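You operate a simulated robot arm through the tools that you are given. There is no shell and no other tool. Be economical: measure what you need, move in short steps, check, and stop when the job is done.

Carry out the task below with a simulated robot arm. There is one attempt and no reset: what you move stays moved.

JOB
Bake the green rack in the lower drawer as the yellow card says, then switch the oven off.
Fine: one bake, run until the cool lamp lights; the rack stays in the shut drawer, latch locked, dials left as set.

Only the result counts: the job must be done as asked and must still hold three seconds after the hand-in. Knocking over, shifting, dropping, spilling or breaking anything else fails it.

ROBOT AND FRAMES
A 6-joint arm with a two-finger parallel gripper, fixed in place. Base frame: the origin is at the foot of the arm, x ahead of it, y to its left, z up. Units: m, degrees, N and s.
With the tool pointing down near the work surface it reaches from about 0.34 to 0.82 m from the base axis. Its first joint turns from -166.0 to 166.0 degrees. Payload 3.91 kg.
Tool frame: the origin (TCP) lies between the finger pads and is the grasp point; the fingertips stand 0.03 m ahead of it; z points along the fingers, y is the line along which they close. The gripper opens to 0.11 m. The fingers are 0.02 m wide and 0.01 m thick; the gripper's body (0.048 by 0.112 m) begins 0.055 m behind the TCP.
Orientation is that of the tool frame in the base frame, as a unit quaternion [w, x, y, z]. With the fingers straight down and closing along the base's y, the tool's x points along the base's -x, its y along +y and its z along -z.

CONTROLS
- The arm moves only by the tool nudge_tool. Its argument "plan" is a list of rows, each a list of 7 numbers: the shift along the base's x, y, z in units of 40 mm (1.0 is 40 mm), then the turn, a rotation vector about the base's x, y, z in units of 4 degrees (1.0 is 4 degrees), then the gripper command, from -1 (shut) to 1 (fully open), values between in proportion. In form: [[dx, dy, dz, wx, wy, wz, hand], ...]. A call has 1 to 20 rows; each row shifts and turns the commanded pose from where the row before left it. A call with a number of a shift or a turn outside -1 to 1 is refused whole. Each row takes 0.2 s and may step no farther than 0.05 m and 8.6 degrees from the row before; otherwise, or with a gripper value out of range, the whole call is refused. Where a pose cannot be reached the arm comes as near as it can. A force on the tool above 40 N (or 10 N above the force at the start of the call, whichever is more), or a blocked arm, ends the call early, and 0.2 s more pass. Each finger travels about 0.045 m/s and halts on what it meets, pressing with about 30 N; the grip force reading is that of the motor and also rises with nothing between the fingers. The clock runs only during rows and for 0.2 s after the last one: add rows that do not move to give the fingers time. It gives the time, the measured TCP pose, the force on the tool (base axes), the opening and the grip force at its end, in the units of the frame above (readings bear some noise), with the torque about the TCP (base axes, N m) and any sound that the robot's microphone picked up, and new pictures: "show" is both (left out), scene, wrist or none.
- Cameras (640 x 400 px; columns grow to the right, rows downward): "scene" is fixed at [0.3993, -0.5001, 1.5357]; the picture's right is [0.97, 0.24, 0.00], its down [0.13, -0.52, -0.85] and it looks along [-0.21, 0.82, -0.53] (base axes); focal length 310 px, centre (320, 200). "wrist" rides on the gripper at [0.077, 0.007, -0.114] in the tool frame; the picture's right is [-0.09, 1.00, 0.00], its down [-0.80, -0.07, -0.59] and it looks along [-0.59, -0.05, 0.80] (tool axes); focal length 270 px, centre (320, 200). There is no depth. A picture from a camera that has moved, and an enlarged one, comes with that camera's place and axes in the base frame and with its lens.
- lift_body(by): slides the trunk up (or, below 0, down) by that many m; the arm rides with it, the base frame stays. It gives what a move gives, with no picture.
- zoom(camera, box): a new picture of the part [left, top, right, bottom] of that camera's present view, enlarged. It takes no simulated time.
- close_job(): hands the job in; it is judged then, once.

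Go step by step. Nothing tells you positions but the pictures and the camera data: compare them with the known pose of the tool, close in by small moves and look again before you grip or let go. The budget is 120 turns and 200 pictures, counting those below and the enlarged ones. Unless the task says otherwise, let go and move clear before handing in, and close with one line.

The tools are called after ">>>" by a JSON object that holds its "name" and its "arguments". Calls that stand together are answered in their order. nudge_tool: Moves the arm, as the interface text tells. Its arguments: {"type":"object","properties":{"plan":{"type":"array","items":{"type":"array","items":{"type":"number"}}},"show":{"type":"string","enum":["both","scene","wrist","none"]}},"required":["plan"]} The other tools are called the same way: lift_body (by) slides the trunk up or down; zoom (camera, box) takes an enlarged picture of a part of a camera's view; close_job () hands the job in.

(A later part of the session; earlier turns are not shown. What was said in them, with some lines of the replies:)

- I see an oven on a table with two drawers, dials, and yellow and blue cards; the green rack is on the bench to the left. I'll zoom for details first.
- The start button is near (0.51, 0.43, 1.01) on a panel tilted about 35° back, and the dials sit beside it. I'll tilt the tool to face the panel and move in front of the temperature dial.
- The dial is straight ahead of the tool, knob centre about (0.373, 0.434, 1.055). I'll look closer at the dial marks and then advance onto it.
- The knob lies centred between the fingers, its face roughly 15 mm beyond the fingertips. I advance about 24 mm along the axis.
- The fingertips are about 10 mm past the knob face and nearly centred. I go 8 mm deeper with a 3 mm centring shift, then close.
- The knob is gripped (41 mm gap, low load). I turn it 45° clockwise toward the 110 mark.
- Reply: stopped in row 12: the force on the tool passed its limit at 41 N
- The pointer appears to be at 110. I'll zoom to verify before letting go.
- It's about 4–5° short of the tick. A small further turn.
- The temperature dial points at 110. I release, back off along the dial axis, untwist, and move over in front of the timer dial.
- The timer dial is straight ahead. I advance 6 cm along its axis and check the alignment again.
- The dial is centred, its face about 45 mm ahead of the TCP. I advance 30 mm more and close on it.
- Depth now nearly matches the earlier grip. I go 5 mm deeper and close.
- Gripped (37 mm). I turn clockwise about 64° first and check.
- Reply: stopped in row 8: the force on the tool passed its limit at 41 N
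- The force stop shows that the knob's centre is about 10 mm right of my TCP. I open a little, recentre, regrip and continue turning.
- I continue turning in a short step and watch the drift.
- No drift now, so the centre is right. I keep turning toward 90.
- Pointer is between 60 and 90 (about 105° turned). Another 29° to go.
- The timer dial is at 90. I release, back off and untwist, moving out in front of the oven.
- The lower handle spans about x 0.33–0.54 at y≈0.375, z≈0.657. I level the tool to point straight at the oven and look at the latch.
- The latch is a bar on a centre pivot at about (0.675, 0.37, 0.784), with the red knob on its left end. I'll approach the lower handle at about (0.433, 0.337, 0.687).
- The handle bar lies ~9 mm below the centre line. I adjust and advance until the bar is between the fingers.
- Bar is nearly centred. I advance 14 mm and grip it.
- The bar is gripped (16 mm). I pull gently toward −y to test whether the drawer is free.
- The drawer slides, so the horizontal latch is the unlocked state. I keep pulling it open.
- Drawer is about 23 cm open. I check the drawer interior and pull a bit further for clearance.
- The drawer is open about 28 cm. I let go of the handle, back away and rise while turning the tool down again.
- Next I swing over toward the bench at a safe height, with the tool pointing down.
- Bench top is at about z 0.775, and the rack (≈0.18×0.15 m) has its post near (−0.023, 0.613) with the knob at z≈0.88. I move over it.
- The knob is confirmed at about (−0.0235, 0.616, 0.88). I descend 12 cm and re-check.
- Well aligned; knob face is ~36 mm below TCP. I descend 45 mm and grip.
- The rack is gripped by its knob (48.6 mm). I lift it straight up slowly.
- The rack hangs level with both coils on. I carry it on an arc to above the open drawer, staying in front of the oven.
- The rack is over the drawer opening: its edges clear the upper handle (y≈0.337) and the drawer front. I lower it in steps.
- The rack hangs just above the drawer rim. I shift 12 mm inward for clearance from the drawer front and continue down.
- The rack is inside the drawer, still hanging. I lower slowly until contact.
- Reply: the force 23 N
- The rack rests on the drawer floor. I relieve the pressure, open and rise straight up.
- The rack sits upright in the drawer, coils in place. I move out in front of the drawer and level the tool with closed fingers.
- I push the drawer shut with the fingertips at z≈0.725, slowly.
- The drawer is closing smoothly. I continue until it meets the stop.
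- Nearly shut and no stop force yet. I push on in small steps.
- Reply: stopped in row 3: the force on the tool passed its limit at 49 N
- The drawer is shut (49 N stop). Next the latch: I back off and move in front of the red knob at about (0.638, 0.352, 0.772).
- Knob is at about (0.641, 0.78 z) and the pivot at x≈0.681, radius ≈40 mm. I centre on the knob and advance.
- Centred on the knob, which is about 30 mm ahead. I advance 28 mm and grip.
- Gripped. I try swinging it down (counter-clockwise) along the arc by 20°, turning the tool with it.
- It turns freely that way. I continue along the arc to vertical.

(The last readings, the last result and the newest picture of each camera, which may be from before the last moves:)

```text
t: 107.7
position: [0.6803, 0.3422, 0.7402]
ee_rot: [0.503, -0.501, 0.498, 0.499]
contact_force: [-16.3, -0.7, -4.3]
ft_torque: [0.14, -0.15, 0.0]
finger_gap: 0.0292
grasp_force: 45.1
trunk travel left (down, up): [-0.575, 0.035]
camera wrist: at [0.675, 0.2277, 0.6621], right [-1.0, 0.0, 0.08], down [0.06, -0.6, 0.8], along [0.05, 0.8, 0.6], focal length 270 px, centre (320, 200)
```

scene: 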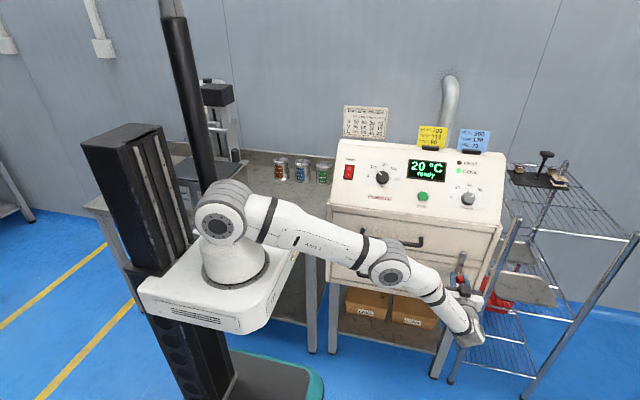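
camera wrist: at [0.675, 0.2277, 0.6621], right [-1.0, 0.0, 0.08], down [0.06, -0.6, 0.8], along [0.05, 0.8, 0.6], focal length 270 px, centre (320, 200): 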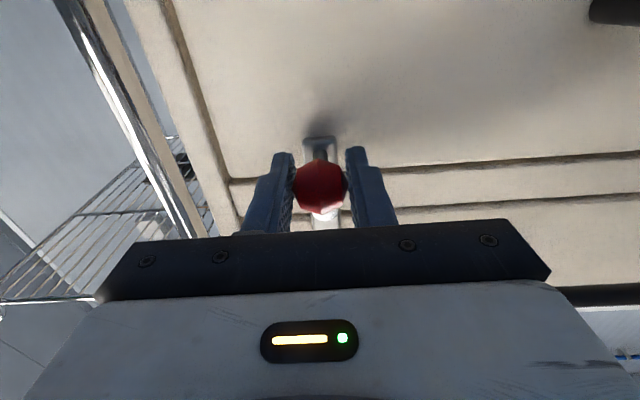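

The latch bar is vertical across the lower drawer, apparently at its stop. I release and back away to inspect.

>>> {"name": "nudge_tool", "arguments": {"plan": [[0.04, 0, 0, 0, 0, 0, -1], [0, 0, 0, 0, 0, 0, 0.2], [0, 0, 0, 0, 0, 0, 0.2], [0, 0, 0, 0, 0, 0, 0.2], [0, -0.5, 0, 0, 0, 0, 0.2], [0, -0.8, 0, 0, 0, 0, 0.2], [0, -0.8, 0, 0, 0, 0, 0.2], [0, -0.5, 0, 0, 0, 0, 0.2], [0, 0, 0, 0, 0, 0, 0.2]]}}

>>> {"name": "zoom", "arguments": {"camera": "scene", "box": [420, 220, 520, 320]}}

```text
t: 109.7
position: [0.6823, 0.2371, 0.739]
ee_rot: [0.502, -0.501, 0.498, 0.499]
contact_force: [0.2, 0.2, -0.5]
ft_torque: [-0.01, 0.0, 0.02]
finger_gap: 0.0656
grasp_force: 0.0
trunk travel left (down, up): [-0.575, 0.035]
camera wrist: at [0.6775, 0.1226, 0.6616], right [-1.0, 0.0, 0.08], down [0.07, -0.6, 0.8], along [0.05, 0.8, 0.6], focal length 270 px, centre (320, 200)
```

scene: 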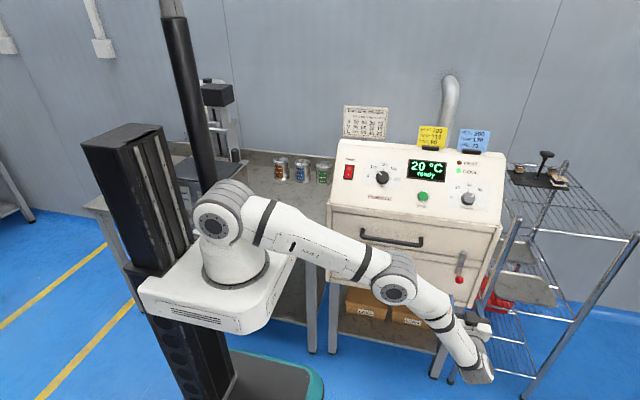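
wrist: 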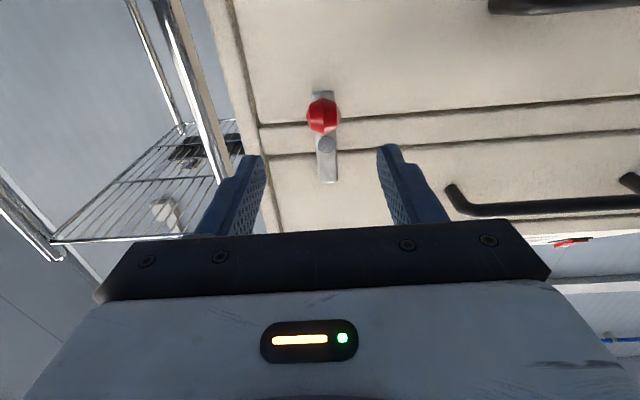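

```text
4.00 times, centred on (470, 270) of scene
camera zoom: at [0.3993, -0.5001, 1.5357], right [0.97, 0.24, 0.0], down [0.13, -0.52, -0.85], along [-0.21, 0.82, -0.53], focal length 1238 px, centre (-280, -80)
```

zoom: 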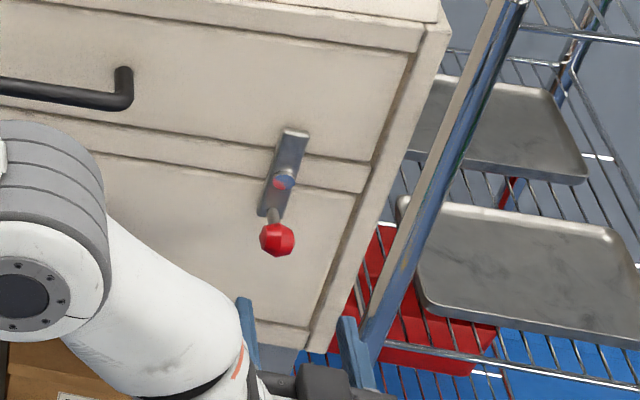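

The latch is vertical (locked) and the drawer shut; dials unchanged. Now I move up in front of the START button with closed fingers, aimed along the panel normal.

>>> {"name": "nudge_tool", "arguments": {"plan": [[0, -0.7, 0, 0, 0, 0, 0], [0, -0.7, 0, 0, 0, 0, -0.5], [0, -0.7, 0, 0, 0, 0, -1], [-0.38, 0, 0.8, -0.82, 0, 0, -1], [-0.38, 0, 0.8, -0.82, 0, 0, -1], [-0.38, 0, 0.8, -0.82, 0, 0, -1], [-0.38, 0, 0.8, -0.82, 0, 0, -1], [-0.38, 0, 0.8, -0.82, 0, 0, -1], [-0.38, 0, 0.8, -0.82, 0, 0, -1], [-0.38, 0, 0.8, -0.82, 0, 0, -1], [-0.38, 0, 0.8, -0.82, 0, 0, -1], [-0.38, 0, 0.8, -0.82, 0, 0, -1], [-0.38, 0, 0.8, -0.82, 0, 0, -1], [-0.38, 0, 0.8, -0.82, 0, 0, -1], [0, 0.8, 0, 0, 0, 0, -1], [0, 0.8, 0, 0, 0, 0, -1], [0, 0.8, 0, 0, 0, 0, -1], [0, 0.8, 0, 0, 0, 0, -1], [0, 0.8, 0, 0, 0, 0, -1], [0, 0, 0, 0, 0, 0, -1]]}}

```text
t: 113.9
position: [0.5151, 0.3145, 1.0914]
ee_rot: [-0.324, 0.63, -0.629, -0.32]
contact_force: [-0.6, 0.0, 0.5]
ft_torque: [0.05, -0.03, 0.05]
finger_gap: 0.0001
grasp_force: 29.6
trunk travel left (down, up): [-0.575, 0.035]
camera wrist: at [0.5109, 0.176, 1.0955], right [-1.0, 0.05, 0.07], down [0.06, -0.01, 1.0], along [0.05, 1.0, 0.01], focal length 270 px, centre (320, 200)
```

scene: 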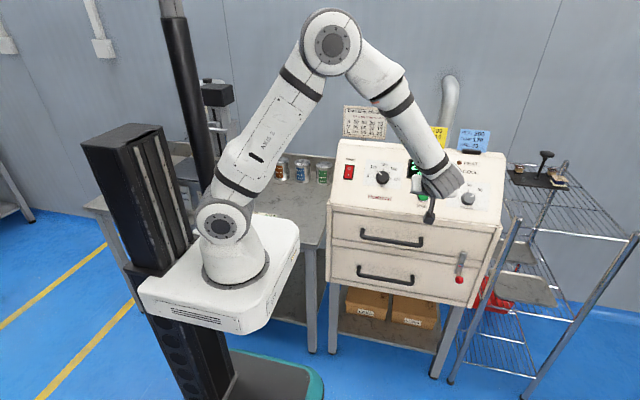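
wrist: 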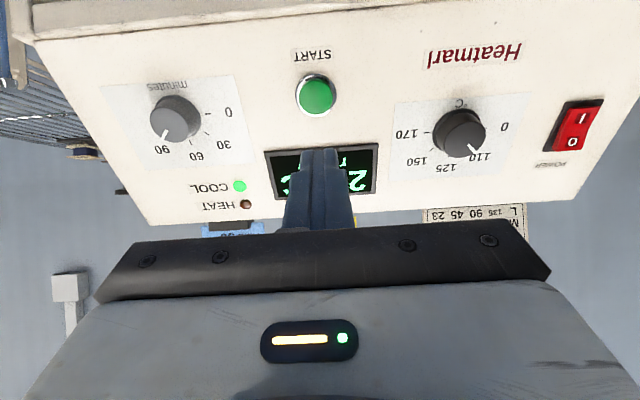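

Both dials read correctly (110, 90). The button lies at about (0.521, 0.424, 1.001); I correct sideways and advance 9 cm along the normal.

>>> {"name": "nudge_tool", "arguments": {"plan": [[0.15, -0.13, -0.18, 0, 0, 0, -1], [0, 0.45, -0.325, 0, 0, 0, -1], [0, 0.45, -0.325, 0, 0, 0, -1], [0, 0.45, -0.325, 0, 0, 0, -1], [0, 0.45, -0.325, 0, 0, 0, -1], [0, 0, 0, 0, 0, 0, -1]], "show": "wrist"}}

```text
t: 115.3
position: [0.5228, 0.3803, 1.0321]
ee_rot: [-0.323, 0.632, -0.628, -0.321]
contact_force: [0.0, 0.5, 0.1]
ft_torque: [-0.01, 0.0, -0.02]
finger_gap: 0.0
grasp_force: 30.2
trunk travel left (down, up): [-0.575, 0.035]
camera wrist: at [0.5167, 0.2428, 1.0368], right [-1.0, 0.05, 0.07], down [0.06, -0.01, 1.0], along [0.05, 1.0, 0.01], focal length 270 px, centre (320, 200)
```

wrist: 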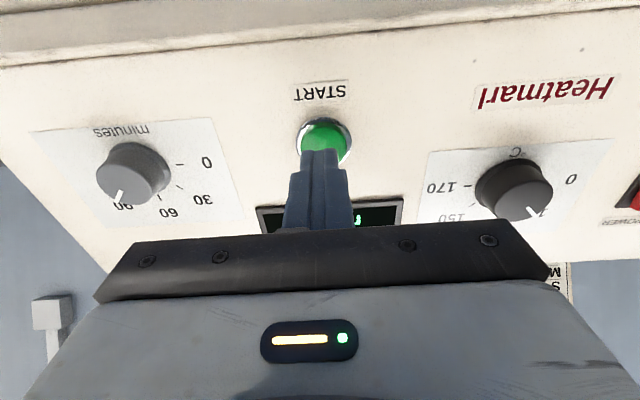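

The finger line hits the button. I close the remaining ~35 mm in small steps and press.

>>> {"name": "nudge_tool", "arguments": {"plan": [[-0.07, 0.3, -0.217, 0, 0, 0, -1], [0, 0.2, -0.145, 0, 0, 0, -1], [0, 0.1, -0.072, 0, 0, 0, -1], [0, 0.1, -0.072, 0, 0, 0, -1], [0, 0.05, -0.036, 0, 0, 0, -1]]}}

```text
t: 116.5
position: [0.5189, 0.4071, 1.0129]
ee_rot: [-0.325, 0.631, -0.627, -0.322]
contact_force: [0.6, -27.2, 12.9]
ft_torque: [-0.42, 0.07, -0.05]
finger_gap: 0.0
grasp_force: 30.6
trunk travel left (down, up): [-0.575, 0.035]
heard: click
camera wrist: at [0.5136, 0.2688, 1.017], right [-1.0, 0.05, 0.06], down [0.06, -0.02, 1.0], along [0.05, 1.0, 0.01], focal length 270 px, centre (320, 200)
```

scene: 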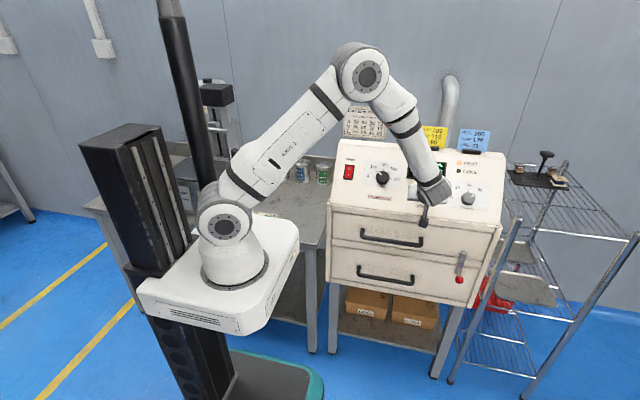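
wrist: 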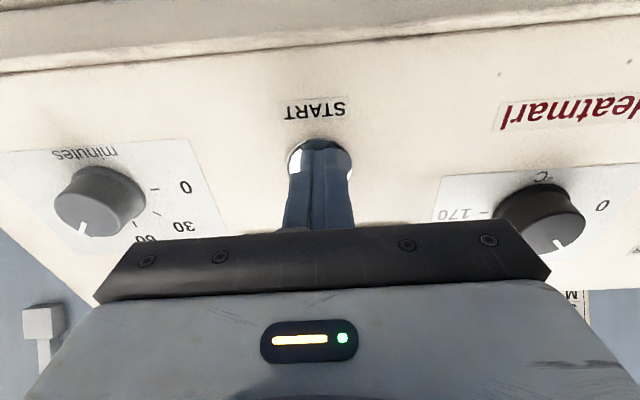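

A click was heard and the HEAT lamp is lit. I back off the button and check the display.

>>> {"name": "nudge_tool", "arguments": {"plan": [[0, -0.3, 0.217, 0, 0, 0, -1], [0, -0.7, 0.5, 0, 0, 0, -1], [0, -0.7, 0.5, 0, 0, 0, -1], [0, -0.7, 0.5, 0, 0, 0, -1], [-0.8, 0, 0, 0, 0, 0, -1], [-0.8, 0, 0, 0, 0, 0, -1], [-0.8, 0, 0, 0, 0, 0, -1], [-0.8, 0, 0, 0, 0, 0, -1], [-0.8, 0, 0, 0, 0, 0, -1], [-0.8, 0, 0, 0, 0, 0, -1], [-0.8, 0, 0, 0, 0, 0, -1], [0, 0, 0, 0, 0, 0, -1]]}}

>>> {"name": "zoom", "arguments": {"camera": "scene", "box": [330, 130, 510, 220]}}

```text
t: 119.1
position: [0.3038, 0.3211, 1.082]
ee_rot: [-0.323, 0.632, -0.628, -0.321]
contact_force: [0.2, -1.2, -0.3]
ft_torque: [0.01, -0.04, 0.0]
finger_gap: 0.0
grasp_force: 29.8
out of reach, approached as far as the arm can: row 11
trunk travel left (down, up): [-0.575, 0.035]
camera wrist: at [0.2994, 0.1825, 1.0878], right [-1.0, 0.05, 0.07], down [0.07, -0.01, 1.0], along [0.05, 1.0, 0.01], focal length 270 px, centre (320, 200)
```

scene: 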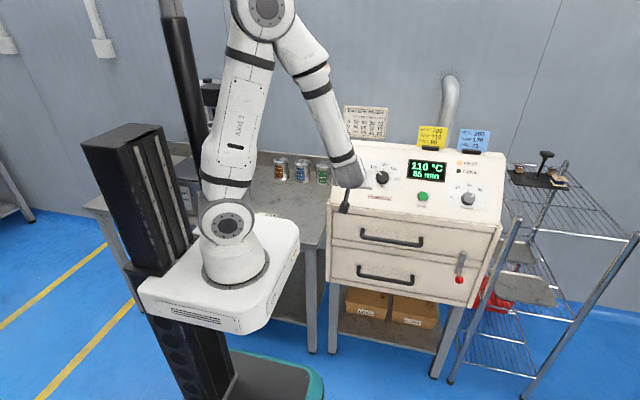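
wrist: 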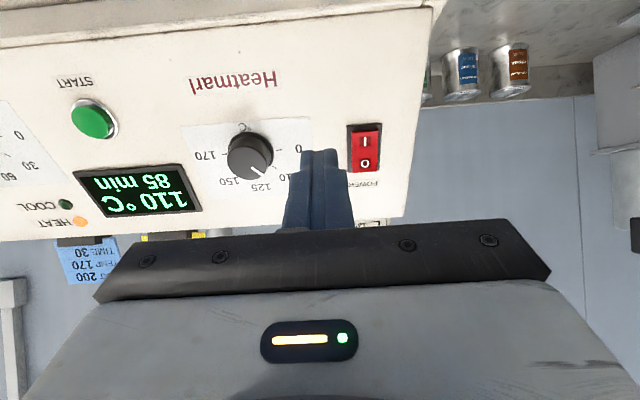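

```text
3.56 times, centred on (420, 175) of scene
camera zoom: at [0.3993, -0.5001, 1.5357], right [0.97, 0.24, 0.0], down [0.13, -0.52, -0.85], along [-0.21, 0.82, -0.53], focal length 1101 px, centre (-36, 289)
```

zoom: 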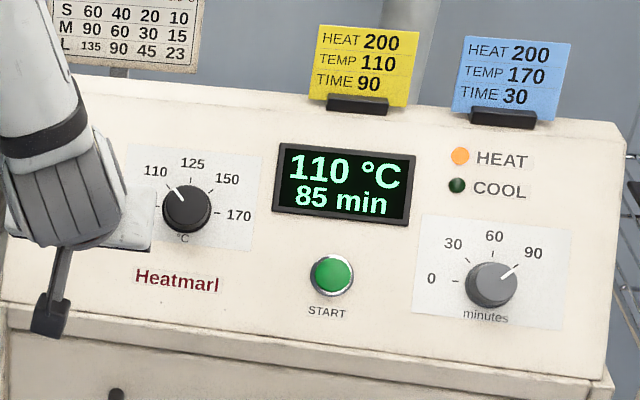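

The bake is running: 110 °C, 85 min left, with time passing at about 2 min/s. I position near the power switch and wait.

>>> {"name": "nudge_tool", "arguments": {"plan": [[0, 0.4, 0.1, 0, 0, 0, -1], [0, 0.4, 0.1, 0, 0, 0, -1], [0, 0.4, 0.1, 0, 0, 0, -1], [-0.3, 0.4, 0.1, 0, 0, 0, -1], [-0.3, 0.3, 0.1, 0, 0, 0, -1], [-0.3, 0.3, 0, 0, 0, 0, -1], [-0.15, 0, 0, 0, 0, 0, -1], [0, 0, 0, 0, 0, 0, -1], [0, 0, 0, 0, 0, 0, -1], [0, 0, 0, 0, 0, 0, -1], [0, 0, 0, 0, 0, 0, -1], [0, 0, 0, 0, 0, 0, -1]]}}

```text
t: 121.7
position: [0.2634, 0.4087, 1.1012]
ee_rot: [-0.323, 0.632, -0.628, -0.32]
contact_force: [0.5, 0.0, -0.2]
ft_torque: [-0.01, -0.01, 0.01]
finger_gap: 0.0
grasp_force: 30.4
trunk travel left (down, up): [-0.575, 0.035]
camera wrist: at [0.2579, 0.2706, 1.1063], right [-1.0, 0.05, 0.07], down [0.06, -0.01, 1.0], along [0.05, 1.0, 0.01], focal length 270 px, centre (320, 200)
```

scene: 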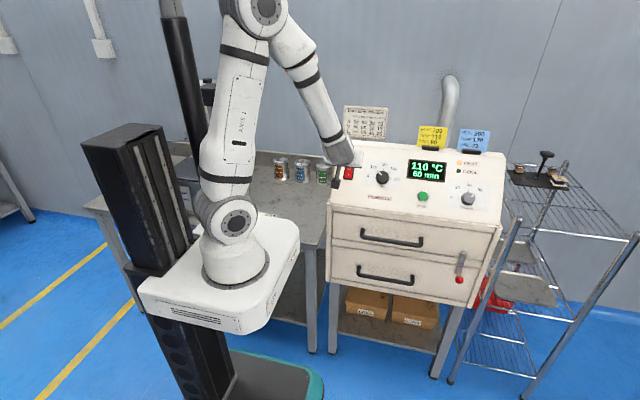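
wrist: 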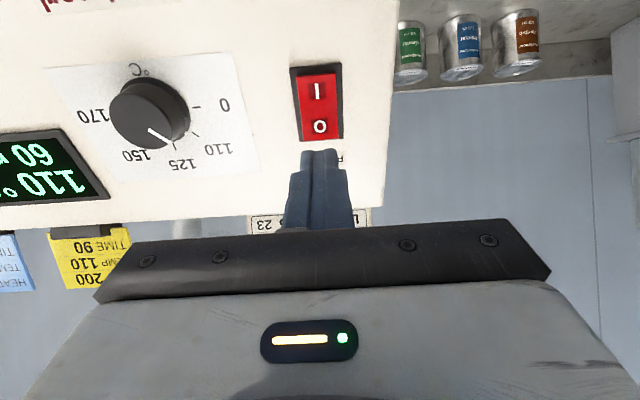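

60 min remain (≈10 min/s). I wait.

>>> {"name": "nudge_tool", "arguments": {"plan": [[0, 0, 0, 0, 0, 0, -1], [0, 0, 0, 0, 0, 0, -1], [0, 0, 0, 0, 0, 0, -1], [0, 0, 0, 0, 0, 0, -1], [0, 0, 0, 0, 0, 0, -1], [0, 0, 0, 0, 0, 0, -1], [0, 0, 0, 0, 0, 0, -1], [0, 0, 0, 0, 0, 0, -1], [0, 0, 0, 0, 0, 0, -1], [0, 0, 0, 0, 0, 0, -1], [0, 0, 0, 0, 0, 0, -1], [0, 0, 0, 0, 0, 0, -1], [0, 0, 0, 0, 0, 0, -1], [0, 0, 0, 0, 0, 0, -1], [0, 0, 0, 0, 0, 0, -1], [0, 0, 0, 0, 0, 0, -1], [0, 0, 0, 0, 0, 0, -1], [0, 0, 0, 0, 0, 0, -1], [0, 0, 0, 0, 0, 0, -1], [0, 0, 0, 0, 0, 0, -1]], "show": "none"}}

>>> {"name": "nudge_tool", "arguments": {"plan": [[0, 0, 0, 0, 0, 0, -1], [0, 0, 0, 0, 0, 0, -1], [0, 0, 0, 0, 0, 0, -1], [0, 0, 0, 0, 0, 0, -1], [0, 0, 0, 0, 0, 0, -1], [0, 0, 0, 0, 0, 0, -1], [0, 0, 0, 0, 0, 0, -1], [0, 0, 0, 0, 0, 0, -1], [0, 0, 0, 0, 0, 0, -1], [0, 0, 0, 0, 0, 0, -1], [0, 0, 0, 0, 0, 0, -1], [0, 0, 0, 0, 0, 0, -1], [0, 0, 0, 0, 0, 0, -1], [0, 0, 0, 0, 0, 0, -1], [0, 0, 0, 0, 0, 0, -1], [0, 0, 0, 0, 0, 0, -1], [0, 0, 0, 0, 0, 0, -1], [0, 0, 0, 0, 0, 0, -1], [0, 0, 0, 0, 0, 0, -1], [0, 0, 0, 0, 0, 0, -1]], "show": "none"}}

>>> {"name": "zoom", "arguments": {"camera": "scene", "box": [330, 130, 510, 220]}}

```text
t: 125.9
position: [0.2635, 0.4097, 1.1022]
ee_rot: [-0.323, 0.632, -0.628, -0.32]
contact_force: [1.1, -0.8, 0.4]
ft_torque: [0.03, 0.0, 0.01]
finger_gap: 0.0
grasp_force: 30.0
trunk travel left (down, up): [-0.575, 0.035]
```

```text
t: 130.1
position: [0.2638, 0.4084, 1.1012]
ee_rot: [-0.323, 0.632, -0.628, -0.32]
contact_force: [0.1, -1.1, 0.2]
ft_torque: [0.0, -0.01, -0.02]
finger_gap: 0.0001
grasp_force: 30.1
trunk travel left (down, up): [-0.575, 0.035]
```

```text
3.56 times, centred on (420, 175) of scene
camera zoom: at [0.3993, -0.5001, 1.5357], right [0.97, 0.24, 0.0], down [0.13, -0.52, -0.85], along [-0.21, 0.82, -0.53], focal length 1101 px, centre (-36, 289)
```

zoom: 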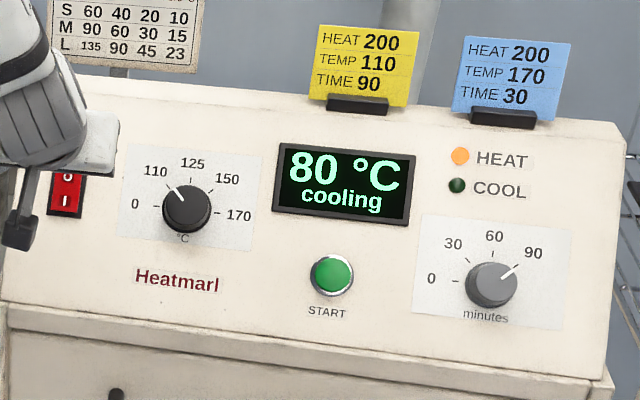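

The oven is cooling (80 °C), cool lamp not yet lit. I wait on.

>>> {"name": "nudge_tool", "arguments": {"plan": [[0, 0, 0, 0, 0, 0, -1], [0, 0, 0, 0, 0, 0, -1], [0, 0, 0, 0, 0, 0, -1], [0, 0, 0, 0, 0, 0, -1], [0, 0, 0, 0, 0, 0, -1], [0, 0, 0, 0, 0, 0, -1], [0, 0, 0, 0, 0, 0, -1], [0, 0, 0, 0, 0, 0, -1], [0, 0, 0, 0, 0, 0, -1], [0, 0, 0, 0, 0, 0, -1], [0, 0, 0, 0, 0, 0, -1], [0, 0, 0, 0, 0, 0, -1], [0, 0, 0, 0, 0, 0, -1], [0, 0, 0, 0, 0, 0, -1], [0, 0, 0, 0, 0, 0, -1], [0, 0, 0, 0, 0, 0, -1], [0, 0, 0, 0, 0, 0, -1], [0, 0, 0, 0, 0, 0, -1], [0, 0, 0, 0, 0, 0, -1], [0, 0, 0, 0, 0, 0, -1]], "show": "none"}}

>>> {"name": "zoom", "arguments": {"camera": "scene", "box": [330, 130, 510, 220]}}

>>> {"name": "zoom", "arguments": {"camera": "wrist", "box": [240, 40, 400, 220]}}

```text
t: 134.3
position: [0.2631, 0.4094, 1.1012]
ee_rot: [-0.323, 0.632, -0.627, -0.32]
contact_force: [-0.7, -0.2, -0.1]
ft_torque: [0.01, 0.0, 0.03]
finger_gap: 0.0
grasp_force: 29.5
trunk travel left (down, up): [-0.575, 0.035]
```

```text
3.56 times, centred on (420, 175) of scene
camera zoom: at [0.3993, -0.5001, 1.5357], right [0.97, 0.24, 0.0], down [0.13, -0.52, -0.85], along [-0.21, 0.82, -0.53], focal length 1101 px, centre (-36, 289)
```

zoom: 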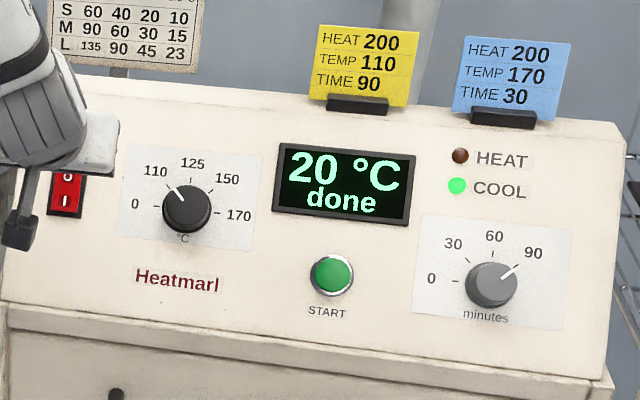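

```text
2.22 times, centred on (320, 130) of wrist
camera zoom: at [0.2579, 0.2706, 1.1062], right [-1.0, 0.05, 0.07], down [0.06, -0.01, 1.0], along [0.05, 1.0, 0.01], focal length 601 px, centre (320, 356)
```

zoom: 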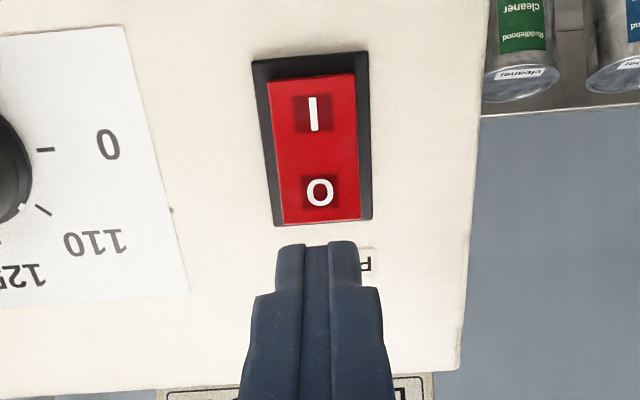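

Done and the COOL lamp is lit. The fingertip is lined up with the "O" half of the rocker, so I press it.

>>> {"name": "nudge_tool", "arguments": {"plan": [[0, 0.3, -0.217, 0, 0, 0, -1], [0, 0.3, -0.217, 0, 0, 0, -1], [0, 0.15, -0.108, 0, 0, 0, -1], [0, 0.1, -0.072, 0, 0, 0, -1], [0, 0.07, -0.05, 0, 0, 0, -1], [0, 0.07, -0.05, 0, 0, 0, -1]]}}

```text
t: 135.7
position: [0.2626, 0.4445, 1.0758]
ee_rot: [-0.325, 0.631, -0.627, -0.321]
contact_force: [2.2, -29.7, 22.8]
ft_torque: [-0.32, 0.27, -0.35]
finger_gap: 0.0001
grasp_force: 30.3
trunk travel left (down, up): [-0.575, 0.035]
camera wrist: at [0.2579, 0.3061, 1.0801], right [-1.0, 0.05, 0.06], down [0.06, -0.02, 1.0], along [0.05, 1.0, 0.01], focal length 270 px, centre (320, 200)
```

scene: 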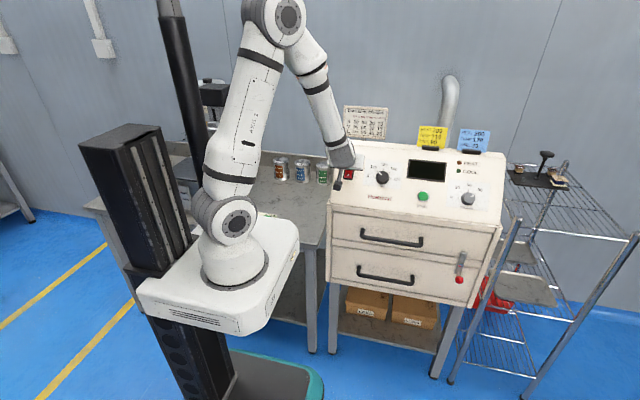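
wrist: 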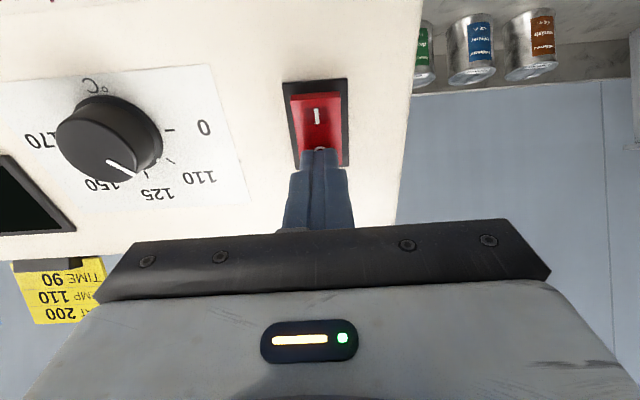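

The display and lamps are dark: the oven is off. I back away along the normal and check the whole scene.

>>> {"name": "nudge_tool", "arguments": {"plan": [[0, -0.3, 0.217, 0, 0, 0, -1], [0, -0.4, 0.4, 0, 0, 0, -1], [0, -0.4, 0.5, 0, 0, 0, -1], [0, -0.4, 0.6, 0, 0, 0, -1], [0, -0.2, 0.6, 0, 0, 0, -1], [0, 0, 0.6, 0, 0, 0, -1], [0, 0, 0, 0, 0, 0, -1], [0, 0, 0, 0, 0, 0, -1]]}}

>>> {"name": "zoom", "arguments": {"camera": "scene", "box": [320, 130, 520, 330]}}

```text
t: 137.5
position: [0.2622, 0.3803, 1.1893]
ee_rot: [-0.323, 0.632, -0.627, -0.32]
contact_force: [-0.4, 0.6, 0.4]
ft_torque: [0.0, -0.03, 0.02]
finger_gap: 0.0
grasp_force: 29.9
trunk travel left (down, up): [-0.575, 0.035]
camera wrist: at [0.2574, 0.2421, 1.1942], right [-1.0, 0.05, 0.07], down [0.06, -0.01, 1.0], along [0.05, 1.0, 0.01], focal length 270 px, centre (320, 200)
```

scene: 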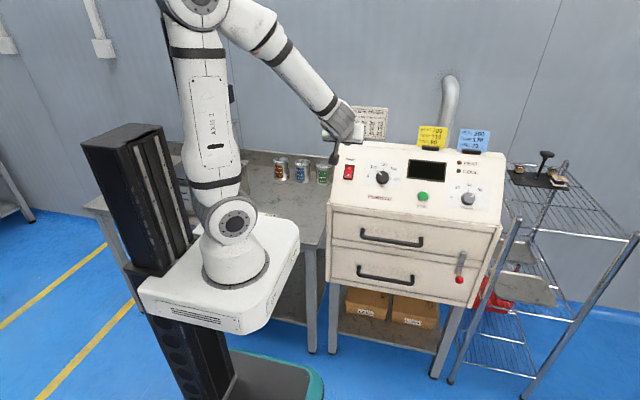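
wrist: 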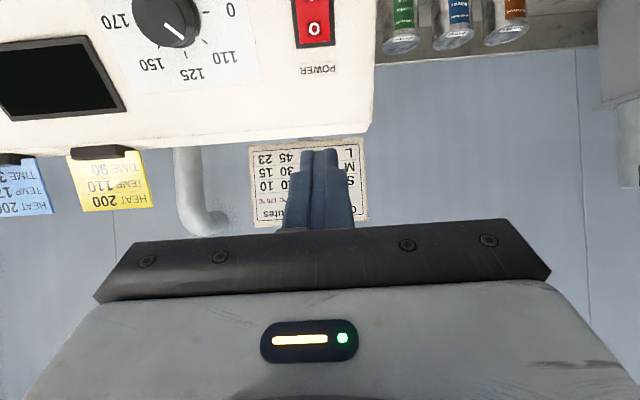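

```text
2.00 times, centred on (420, 230) of scene
camera zoom: at [0.3993, -0.5001, 1.5357], right [0.97, 0.24, 0.0], down [0.13, -0.52, -0.85], along [-0.21, 0.82, -0.53], focal length 619 px, centre (120, 140)
```

zoom: 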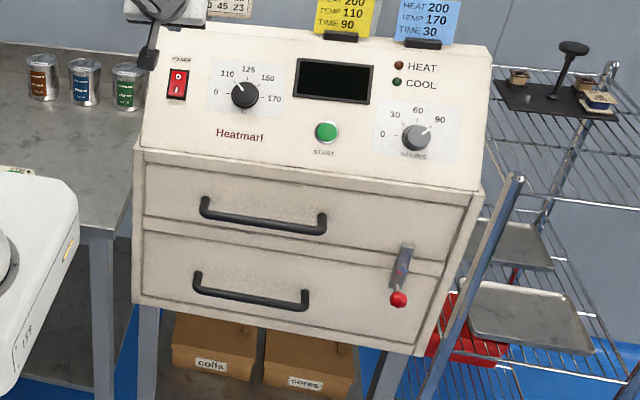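

Everything is in the asked state: oven off, dials at 110 and 90, drawer shut, latch vertical, gripper clear. I hand in the job.

>>> {"name": "close_job", "arguments": {}}

```text
The job is handed in.
```

The green rack was baked once in the lower drawer at 110 °C for 90 minutes, run until the cool lamp lit. The oven is now off. The rack is still in the shut drawer, the latch is locked, and the dials are as set.
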